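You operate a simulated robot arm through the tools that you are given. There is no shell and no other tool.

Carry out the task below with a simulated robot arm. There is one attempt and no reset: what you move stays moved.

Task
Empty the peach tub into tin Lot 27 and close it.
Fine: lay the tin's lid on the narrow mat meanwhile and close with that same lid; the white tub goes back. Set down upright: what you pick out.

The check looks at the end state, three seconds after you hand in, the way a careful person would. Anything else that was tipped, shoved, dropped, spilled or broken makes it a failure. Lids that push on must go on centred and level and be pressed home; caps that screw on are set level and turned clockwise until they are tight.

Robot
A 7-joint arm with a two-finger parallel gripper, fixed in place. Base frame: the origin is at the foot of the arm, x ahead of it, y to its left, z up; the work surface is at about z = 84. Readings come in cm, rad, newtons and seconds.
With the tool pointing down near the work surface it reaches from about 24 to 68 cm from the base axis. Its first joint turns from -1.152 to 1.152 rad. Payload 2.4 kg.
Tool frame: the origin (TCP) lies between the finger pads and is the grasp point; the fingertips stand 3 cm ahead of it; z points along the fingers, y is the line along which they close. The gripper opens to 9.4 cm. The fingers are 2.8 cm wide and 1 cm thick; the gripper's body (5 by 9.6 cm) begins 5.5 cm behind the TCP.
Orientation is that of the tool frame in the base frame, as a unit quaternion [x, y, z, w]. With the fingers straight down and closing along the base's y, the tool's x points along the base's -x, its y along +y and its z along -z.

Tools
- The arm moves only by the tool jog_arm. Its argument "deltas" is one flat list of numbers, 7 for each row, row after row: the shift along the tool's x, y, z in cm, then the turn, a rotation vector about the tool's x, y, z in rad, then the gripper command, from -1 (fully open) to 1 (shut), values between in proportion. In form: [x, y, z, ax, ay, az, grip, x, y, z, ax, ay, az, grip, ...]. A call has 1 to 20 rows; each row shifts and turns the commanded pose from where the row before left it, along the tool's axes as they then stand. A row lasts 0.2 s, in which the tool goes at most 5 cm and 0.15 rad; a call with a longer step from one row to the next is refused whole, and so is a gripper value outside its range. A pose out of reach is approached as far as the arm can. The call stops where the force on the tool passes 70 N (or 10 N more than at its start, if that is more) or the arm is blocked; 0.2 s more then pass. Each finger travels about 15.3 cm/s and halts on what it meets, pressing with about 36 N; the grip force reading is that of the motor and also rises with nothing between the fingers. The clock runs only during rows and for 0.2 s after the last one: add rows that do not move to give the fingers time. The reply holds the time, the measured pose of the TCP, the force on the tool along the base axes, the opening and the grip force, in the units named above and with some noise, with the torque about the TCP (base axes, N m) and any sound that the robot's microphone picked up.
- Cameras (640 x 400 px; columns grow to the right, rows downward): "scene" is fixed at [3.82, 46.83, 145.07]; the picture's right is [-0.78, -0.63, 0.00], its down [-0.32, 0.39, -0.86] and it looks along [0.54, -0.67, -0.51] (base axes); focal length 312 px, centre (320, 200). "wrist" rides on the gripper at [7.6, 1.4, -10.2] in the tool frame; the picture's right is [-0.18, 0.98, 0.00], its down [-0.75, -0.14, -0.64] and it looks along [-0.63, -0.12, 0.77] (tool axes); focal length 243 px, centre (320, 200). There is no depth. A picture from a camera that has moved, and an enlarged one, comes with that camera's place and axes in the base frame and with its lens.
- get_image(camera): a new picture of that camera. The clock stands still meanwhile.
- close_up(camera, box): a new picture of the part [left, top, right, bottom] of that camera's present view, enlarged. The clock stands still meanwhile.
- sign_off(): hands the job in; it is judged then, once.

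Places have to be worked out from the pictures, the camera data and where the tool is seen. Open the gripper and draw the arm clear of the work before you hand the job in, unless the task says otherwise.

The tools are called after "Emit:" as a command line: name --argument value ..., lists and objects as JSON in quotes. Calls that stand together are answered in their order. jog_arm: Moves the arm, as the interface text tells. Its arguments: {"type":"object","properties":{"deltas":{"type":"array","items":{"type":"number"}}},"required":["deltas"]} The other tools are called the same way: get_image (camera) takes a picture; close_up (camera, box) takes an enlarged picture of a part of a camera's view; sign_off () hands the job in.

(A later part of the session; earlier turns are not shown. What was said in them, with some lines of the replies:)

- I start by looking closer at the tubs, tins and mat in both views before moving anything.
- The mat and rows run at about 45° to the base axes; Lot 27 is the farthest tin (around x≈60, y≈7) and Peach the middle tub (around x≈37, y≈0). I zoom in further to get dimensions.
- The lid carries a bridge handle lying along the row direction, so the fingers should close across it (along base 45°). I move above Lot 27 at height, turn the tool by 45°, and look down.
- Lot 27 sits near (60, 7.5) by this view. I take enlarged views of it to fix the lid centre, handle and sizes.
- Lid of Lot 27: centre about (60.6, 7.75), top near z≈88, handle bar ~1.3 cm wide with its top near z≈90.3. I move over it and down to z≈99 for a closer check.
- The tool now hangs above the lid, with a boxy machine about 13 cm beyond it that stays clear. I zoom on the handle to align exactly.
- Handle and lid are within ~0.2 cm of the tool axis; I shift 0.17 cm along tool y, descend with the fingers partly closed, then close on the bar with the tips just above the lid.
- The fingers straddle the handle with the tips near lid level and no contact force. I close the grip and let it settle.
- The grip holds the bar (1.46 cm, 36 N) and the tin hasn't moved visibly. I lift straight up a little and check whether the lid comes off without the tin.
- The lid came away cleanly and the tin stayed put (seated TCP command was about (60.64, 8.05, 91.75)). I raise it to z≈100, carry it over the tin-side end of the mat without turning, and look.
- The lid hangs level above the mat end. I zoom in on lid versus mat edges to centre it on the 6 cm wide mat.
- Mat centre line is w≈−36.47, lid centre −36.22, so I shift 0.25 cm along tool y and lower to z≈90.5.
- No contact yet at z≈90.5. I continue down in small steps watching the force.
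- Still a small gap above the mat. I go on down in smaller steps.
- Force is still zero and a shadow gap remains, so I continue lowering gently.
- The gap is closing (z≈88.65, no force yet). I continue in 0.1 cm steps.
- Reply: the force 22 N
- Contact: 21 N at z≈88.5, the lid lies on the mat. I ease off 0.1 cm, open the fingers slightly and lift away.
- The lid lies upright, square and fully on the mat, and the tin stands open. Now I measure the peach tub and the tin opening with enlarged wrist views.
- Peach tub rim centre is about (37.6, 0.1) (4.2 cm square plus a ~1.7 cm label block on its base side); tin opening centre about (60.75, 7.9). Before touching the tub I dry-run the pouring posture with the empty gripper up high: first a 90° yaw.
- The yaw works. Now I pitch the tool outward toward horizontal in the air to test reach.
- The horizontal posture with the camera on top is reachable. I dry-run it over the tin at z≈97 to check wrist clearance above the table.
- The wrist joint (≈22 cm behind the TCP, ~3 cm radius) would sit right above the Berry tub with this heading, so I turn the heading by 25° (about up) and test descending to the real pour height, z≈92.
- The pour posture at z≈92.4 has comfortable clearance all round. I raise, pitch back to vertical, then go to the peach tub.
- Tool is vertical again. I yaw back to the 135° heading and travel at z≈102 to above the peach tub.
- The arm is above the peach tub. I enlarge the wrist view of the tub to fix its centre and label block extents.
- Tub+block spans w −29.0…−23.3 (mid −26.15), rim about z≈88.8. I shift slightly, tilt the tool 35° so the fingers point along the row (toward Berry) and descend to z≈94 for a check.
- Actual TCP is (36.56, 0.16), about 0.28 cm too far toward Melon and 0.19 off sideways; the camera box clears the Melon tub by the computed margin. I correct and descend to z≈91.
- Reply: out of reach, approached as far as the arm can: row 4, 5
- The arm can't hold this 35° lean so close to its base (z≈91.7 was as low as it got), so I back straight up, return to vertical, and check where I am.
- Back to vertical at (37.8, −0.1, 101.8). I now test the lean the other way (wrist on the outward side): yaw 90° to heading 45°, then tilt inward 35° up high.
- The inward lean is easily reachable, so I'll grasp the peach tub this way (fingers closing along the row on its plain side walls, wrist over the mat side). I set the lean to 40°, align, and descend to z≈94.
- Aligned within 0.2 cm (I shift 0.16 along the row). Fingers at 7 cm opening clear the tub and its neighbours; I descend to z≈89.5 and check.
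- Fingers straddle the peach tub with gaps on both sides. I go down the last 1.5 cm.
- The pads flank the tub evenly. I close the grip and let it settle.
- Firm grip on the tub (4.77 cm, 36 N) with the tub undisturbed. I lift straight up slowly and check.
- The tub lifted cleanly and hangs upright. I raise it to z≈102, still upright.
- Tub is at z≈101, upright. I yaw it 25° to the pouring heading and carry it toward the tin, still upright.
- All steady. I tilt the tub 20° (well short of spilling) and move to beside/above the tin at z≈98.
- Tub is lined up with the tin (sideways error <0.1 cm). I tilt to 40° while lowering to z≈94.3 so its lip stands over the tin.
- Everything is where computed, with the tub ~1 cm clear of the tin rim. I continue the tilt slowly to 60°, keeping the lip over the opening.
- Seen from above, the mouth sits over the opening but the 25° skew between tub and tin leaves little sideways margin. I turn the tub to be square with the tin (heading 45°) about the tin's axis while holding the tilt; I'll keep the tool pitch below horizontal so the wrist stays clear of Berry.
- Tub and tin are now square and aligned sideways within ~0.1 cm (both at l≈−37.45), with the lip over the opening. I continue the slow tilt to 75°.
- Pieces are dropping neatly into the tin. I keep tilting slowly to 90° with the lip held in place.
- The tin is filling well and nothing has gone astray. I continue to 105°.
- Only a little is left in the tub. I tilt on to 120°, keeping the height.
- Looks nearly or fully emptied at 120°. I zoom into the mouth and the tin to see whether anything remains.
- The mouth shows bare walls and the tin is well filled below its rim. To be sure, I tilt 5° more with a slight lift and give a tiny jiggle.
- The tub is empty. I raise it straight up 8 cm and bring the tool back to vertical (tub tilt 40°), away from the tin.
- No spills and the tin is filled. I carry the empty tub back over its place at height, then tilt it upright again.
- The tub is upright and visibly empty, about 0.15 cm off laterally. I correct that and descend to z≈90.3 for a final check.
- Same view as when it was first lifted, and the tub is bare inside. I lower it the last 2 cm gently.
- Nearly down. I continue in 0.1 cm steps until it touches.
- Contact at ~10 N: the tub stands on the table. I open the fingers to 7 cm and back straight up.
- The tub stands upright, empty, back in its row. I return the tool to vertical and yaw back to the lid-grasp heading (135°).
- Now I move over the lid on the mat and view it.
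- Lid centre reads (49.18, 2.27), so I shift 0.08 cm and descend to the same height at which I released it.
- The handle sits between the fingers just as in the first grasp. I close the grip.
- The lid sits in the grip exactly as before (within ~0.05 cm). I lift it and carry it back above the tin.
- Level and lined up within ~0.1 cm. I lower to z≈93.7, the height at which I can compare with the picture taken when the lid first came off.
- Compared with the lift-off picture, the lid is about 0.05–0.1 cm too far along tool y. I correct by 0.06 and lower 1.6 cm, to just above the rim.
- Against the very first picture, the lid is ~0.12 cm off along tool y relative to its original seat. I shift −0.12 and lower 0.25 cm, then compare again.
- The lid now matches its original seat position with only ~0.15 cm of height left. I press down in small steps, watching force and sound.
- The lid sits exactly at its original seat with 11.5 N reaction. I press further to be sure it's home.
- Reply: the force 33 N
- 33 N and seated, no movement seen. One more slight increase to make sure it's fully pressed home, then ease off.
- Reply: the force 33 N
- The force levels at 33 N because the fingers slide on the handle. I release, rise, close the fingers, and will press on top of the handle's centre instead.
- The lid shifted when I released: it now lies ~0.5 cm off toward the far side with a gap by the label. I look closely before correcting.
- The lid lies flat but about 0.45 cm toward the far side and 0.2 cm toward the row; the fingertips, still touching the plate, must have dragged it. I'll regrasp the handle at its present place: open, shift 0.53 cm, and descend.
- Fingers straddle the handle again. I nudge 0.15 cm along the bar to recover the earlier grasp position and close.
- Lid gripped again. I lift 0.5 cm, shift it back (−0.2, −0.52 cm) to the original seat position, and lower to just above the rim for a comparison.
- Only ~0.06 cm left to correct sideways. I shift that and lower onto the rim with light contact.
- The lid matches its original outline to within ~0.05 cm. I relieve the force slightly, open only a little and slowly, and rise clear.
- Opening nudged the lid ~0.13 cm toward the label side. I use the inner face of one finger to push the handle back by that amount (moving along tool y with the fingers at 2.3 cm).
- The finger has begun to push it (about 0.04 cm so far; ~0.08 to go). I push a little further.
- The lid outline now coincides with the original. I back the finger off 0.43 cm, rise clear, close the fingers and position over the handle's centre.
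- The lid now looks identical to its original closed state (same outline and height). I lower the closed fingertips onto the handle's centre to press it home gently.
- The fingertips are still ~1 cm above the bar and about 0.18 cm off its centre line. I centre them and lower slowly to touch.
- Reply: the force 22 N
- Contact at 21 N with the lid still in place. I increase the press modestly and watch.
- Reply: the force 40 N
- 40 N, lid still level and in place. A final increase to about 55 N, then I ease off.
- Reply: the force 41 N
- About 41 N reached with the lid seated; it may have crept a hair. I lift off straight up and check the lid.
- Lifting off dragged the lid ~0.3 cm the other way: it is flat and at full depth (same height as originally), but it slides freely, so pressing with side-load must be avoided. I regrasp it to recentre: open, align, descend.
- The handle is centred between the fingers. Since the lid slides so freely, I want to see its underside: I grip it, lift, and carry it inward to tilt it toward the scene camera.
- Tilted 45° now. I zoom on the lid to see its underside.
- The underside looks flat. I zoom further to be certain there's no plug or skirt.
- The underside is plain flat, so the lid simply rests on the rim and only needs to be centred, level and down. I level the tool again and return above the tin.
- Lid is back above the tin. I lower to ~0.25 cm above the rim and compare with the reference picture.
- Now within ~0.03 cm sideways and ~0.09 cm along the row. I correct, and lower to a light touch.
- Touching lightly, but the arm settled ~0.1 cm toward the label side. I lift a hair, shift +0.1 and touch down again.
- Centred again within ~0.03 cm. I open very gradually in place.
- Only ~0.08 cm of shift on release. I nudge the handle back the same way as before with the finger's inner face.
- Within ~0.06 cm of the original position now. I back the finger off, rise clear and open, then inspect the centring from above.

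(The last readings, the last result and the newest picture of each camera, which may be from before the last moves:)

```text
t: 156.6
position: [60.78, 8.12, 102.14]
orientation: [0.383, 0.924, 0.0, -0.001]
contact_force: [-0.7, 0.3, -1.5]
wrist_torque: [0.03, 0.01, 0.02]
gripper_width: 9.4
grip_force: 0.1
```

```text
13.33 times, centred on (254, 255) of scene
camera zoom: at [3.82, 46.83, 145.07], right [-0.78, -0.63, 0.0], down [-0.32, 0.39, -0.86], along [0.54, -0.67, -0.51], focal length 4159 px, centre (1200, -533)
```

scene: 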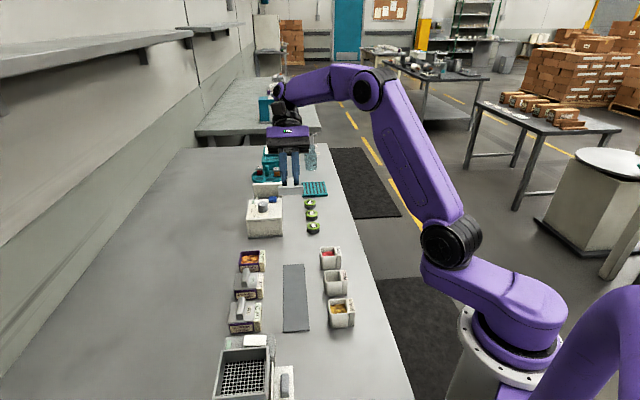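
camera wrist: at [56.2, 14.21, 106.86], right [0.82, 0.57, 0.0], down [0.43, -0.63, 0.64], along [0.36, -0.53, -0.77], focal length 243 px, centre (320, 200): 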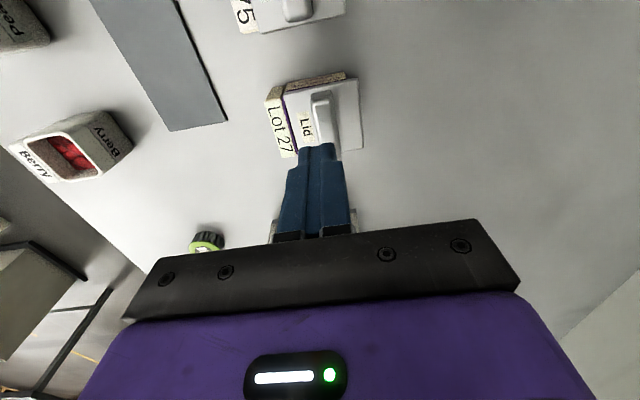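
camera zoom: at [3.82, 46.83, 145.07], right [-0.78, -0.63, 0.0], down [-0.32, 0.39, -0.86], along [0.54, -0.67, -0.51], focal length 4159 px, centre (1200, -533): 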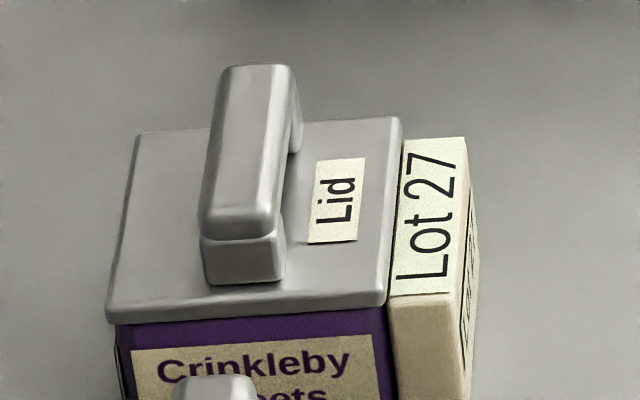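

The lid sits square and level, matching the original picture within ~0.08 cm, and at the same depth. I check the tub's place against the initial picture, look for stray pieces, and view the whole scene.

Emit:
close_up --camera "scene" --box '[310, 262, 358, 302]'

Emit:
close_up --camera "scene" --box '[210, 230, 370, 340]'

Emit:
get_image --camera "scene"

Emit:
get_image --camera "wrist"

```text
10.00 times, centred on (334, 282) of scene
camera zoom: at [3.82, 46.83, 145.07], right [-0.78, -0.63, 0.0], down [-0.32, 0.39, -0.86], along [0.54, -0.67, -0.51], focal length 3119 px, centre (180, -620)
```

zoom: 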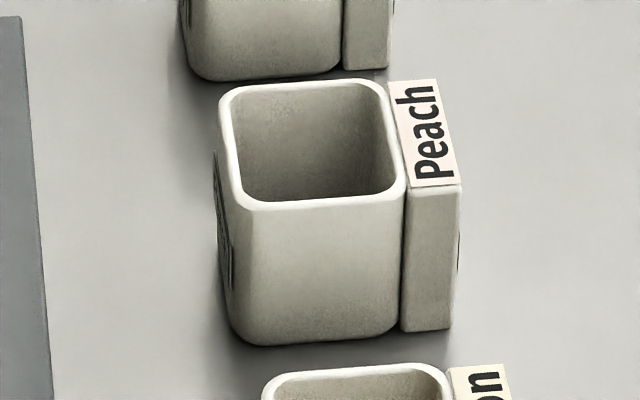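

```text
3.64 times, centred on (290, 285) of scene
camera zoom: at [3.82, 46.83, 145.07], right [-0.78, -0.63, 0.0], down [-0.32, 0.39, -0.86], along [0.54, -0.67, -0.51], focal length 1134 px, centre (429, -109)
```

zoom: 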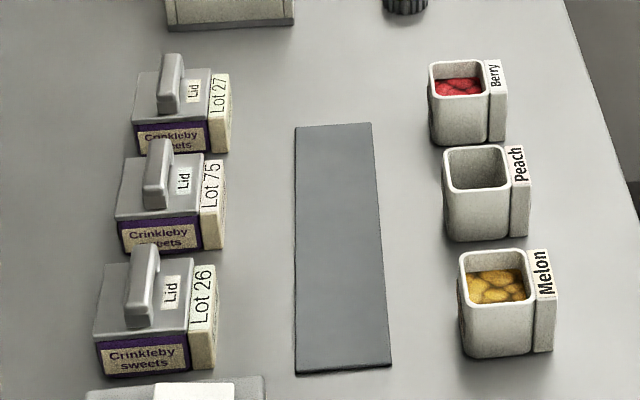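

```text
taken
```

scene: 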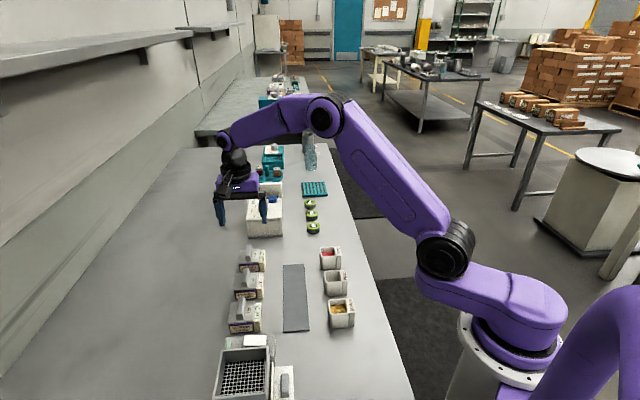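

```text
taken
camera wrist: at [56.31, 14.37, 112.29], right [0.82, 0.57, 0.0], down [0.43, -0.63, 0.64], along [0.36, -0.53, -0.77], focal length 243 px, centre (320, 200)
```

wrist: 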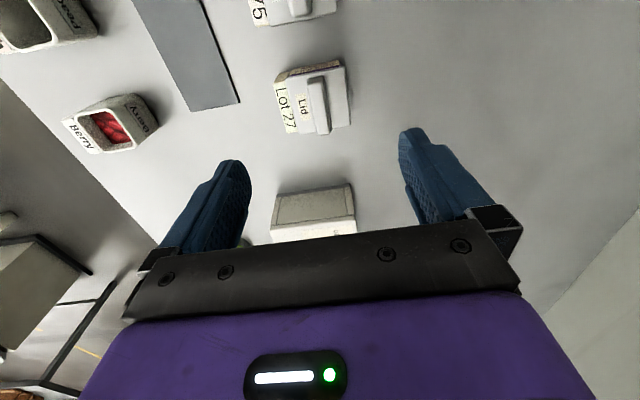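

Everything else stands as it did at the start, the tub is back upright and empty, and no pieces are on the table. I raise the open gripper and draw the arm clear.

Emit:
jog_arm --deltas '[0, 0, -3, 0, 0, 0, -1, 0, 0, -4, 0, 0, 0, -1, 0, 0, -4, 0, 0, 0, -1, 0, 0, -4, 0, 0, 0, -1, 0, -2.5, 0, 0, 0, 0, -1, 0, -3, 0, 0, 0, 0, -1, 0, -3, 0, 0, 0, 0, -1, 0, -3, 0, 0, 0, 0, -1, 0, -3, 0, 0, 0, 0, -1, 0, -2.5, 0, 0, 0, 0, -1, 0, 0, 0, 0, 0, 0, -1, 0, 0, 0, 0, 0, 0, -1]'

Emit:
get_image --camera "scene"

Emit:
close_up --camera "scene" --box '[230, 240, 278, 270]'

Emit:
get_image --camera "wrist"

```text
t: 159.2
position: [48.73, -4.18, 116.93]
orientation: [0.383, 0.924, 0.0, -0.001]
contact_force: [-0.4, 0.5, -1.3]
wrist_torque: [0.0, 0.01, 0.02]
gripper_width: 9.39
grip_force: 0.1
```

```text
taken
```

scene: 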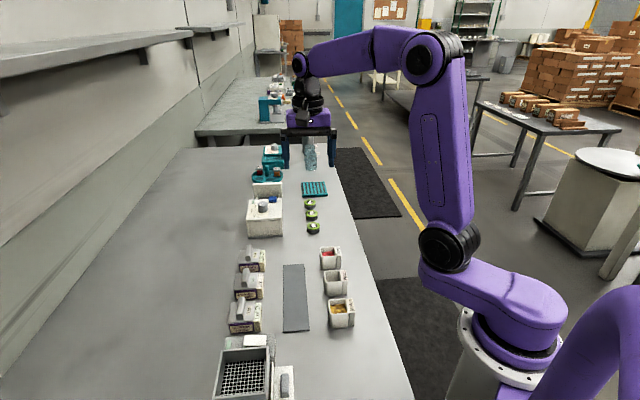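

```text
13.33 times, centred on (254, 255) of scene
camera zoom: at [3.82, 46.83, 145.07], right [-0.78, -0.63, 0.0], down [-0.32, 0.39, -0.86], along [0.54, -0.67, -0.51], focal length 4159 px, centre (1200, -533)
```

zoom: 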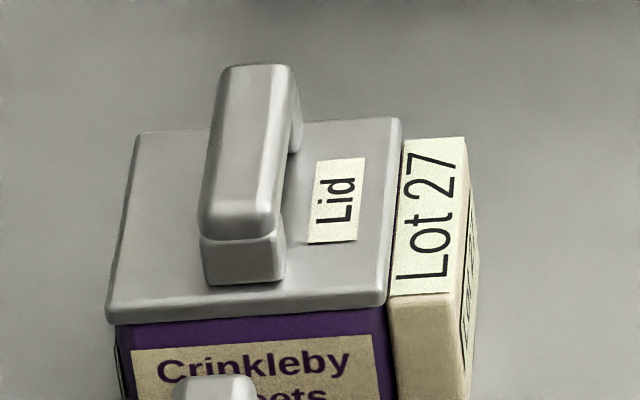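

```text
taken
camera wrist: at [44.36, 2.17, 127.25], right [0.82, 0.57, 0.0], down [0.43, -0.63, 0.64], along [0.36, -0.53, -0.77], focal length 243 px, centre (320, 200)
```

wrist: 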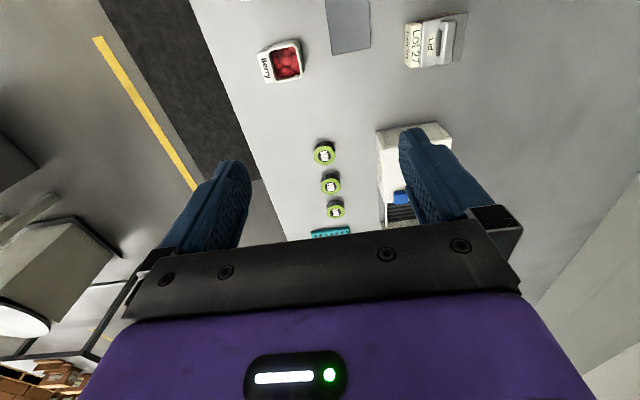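

The peaches are in Lot 27 and its own lid is back on, centred, level and fully down. The white tub is upright and empty in its place, the mat is clear, and the open gripper is clear of the work. I hand the job in.

Emit:
sign_off

```text
The job is handed in.
```

I emptied the peach tub into tin Lot 27, and the tin is closed with its own lid. The check's verdict has not come back.

- **Lid:** It lay upright on the narrow mat during the pour. It is now level on the tin and within about 0.1 cm of its original position and height.
- **Pressing home:** The lid's underside is flat and it only rests on the rim, so nothing clicks or locks. I pressed it twice, at about 33 N and 41 N. Each time it slid out of place as I let go, so I set it again and nudged it back to centre. I did not press hard after that final placement.
- **Tub:** It is upright, empty and back in its row, about 0.1 cm from where it started.
- **Rest of the table:** I saw no spilled pieces, and nothing else appears to have moved. The gripper is open and the arm is clear of the work.
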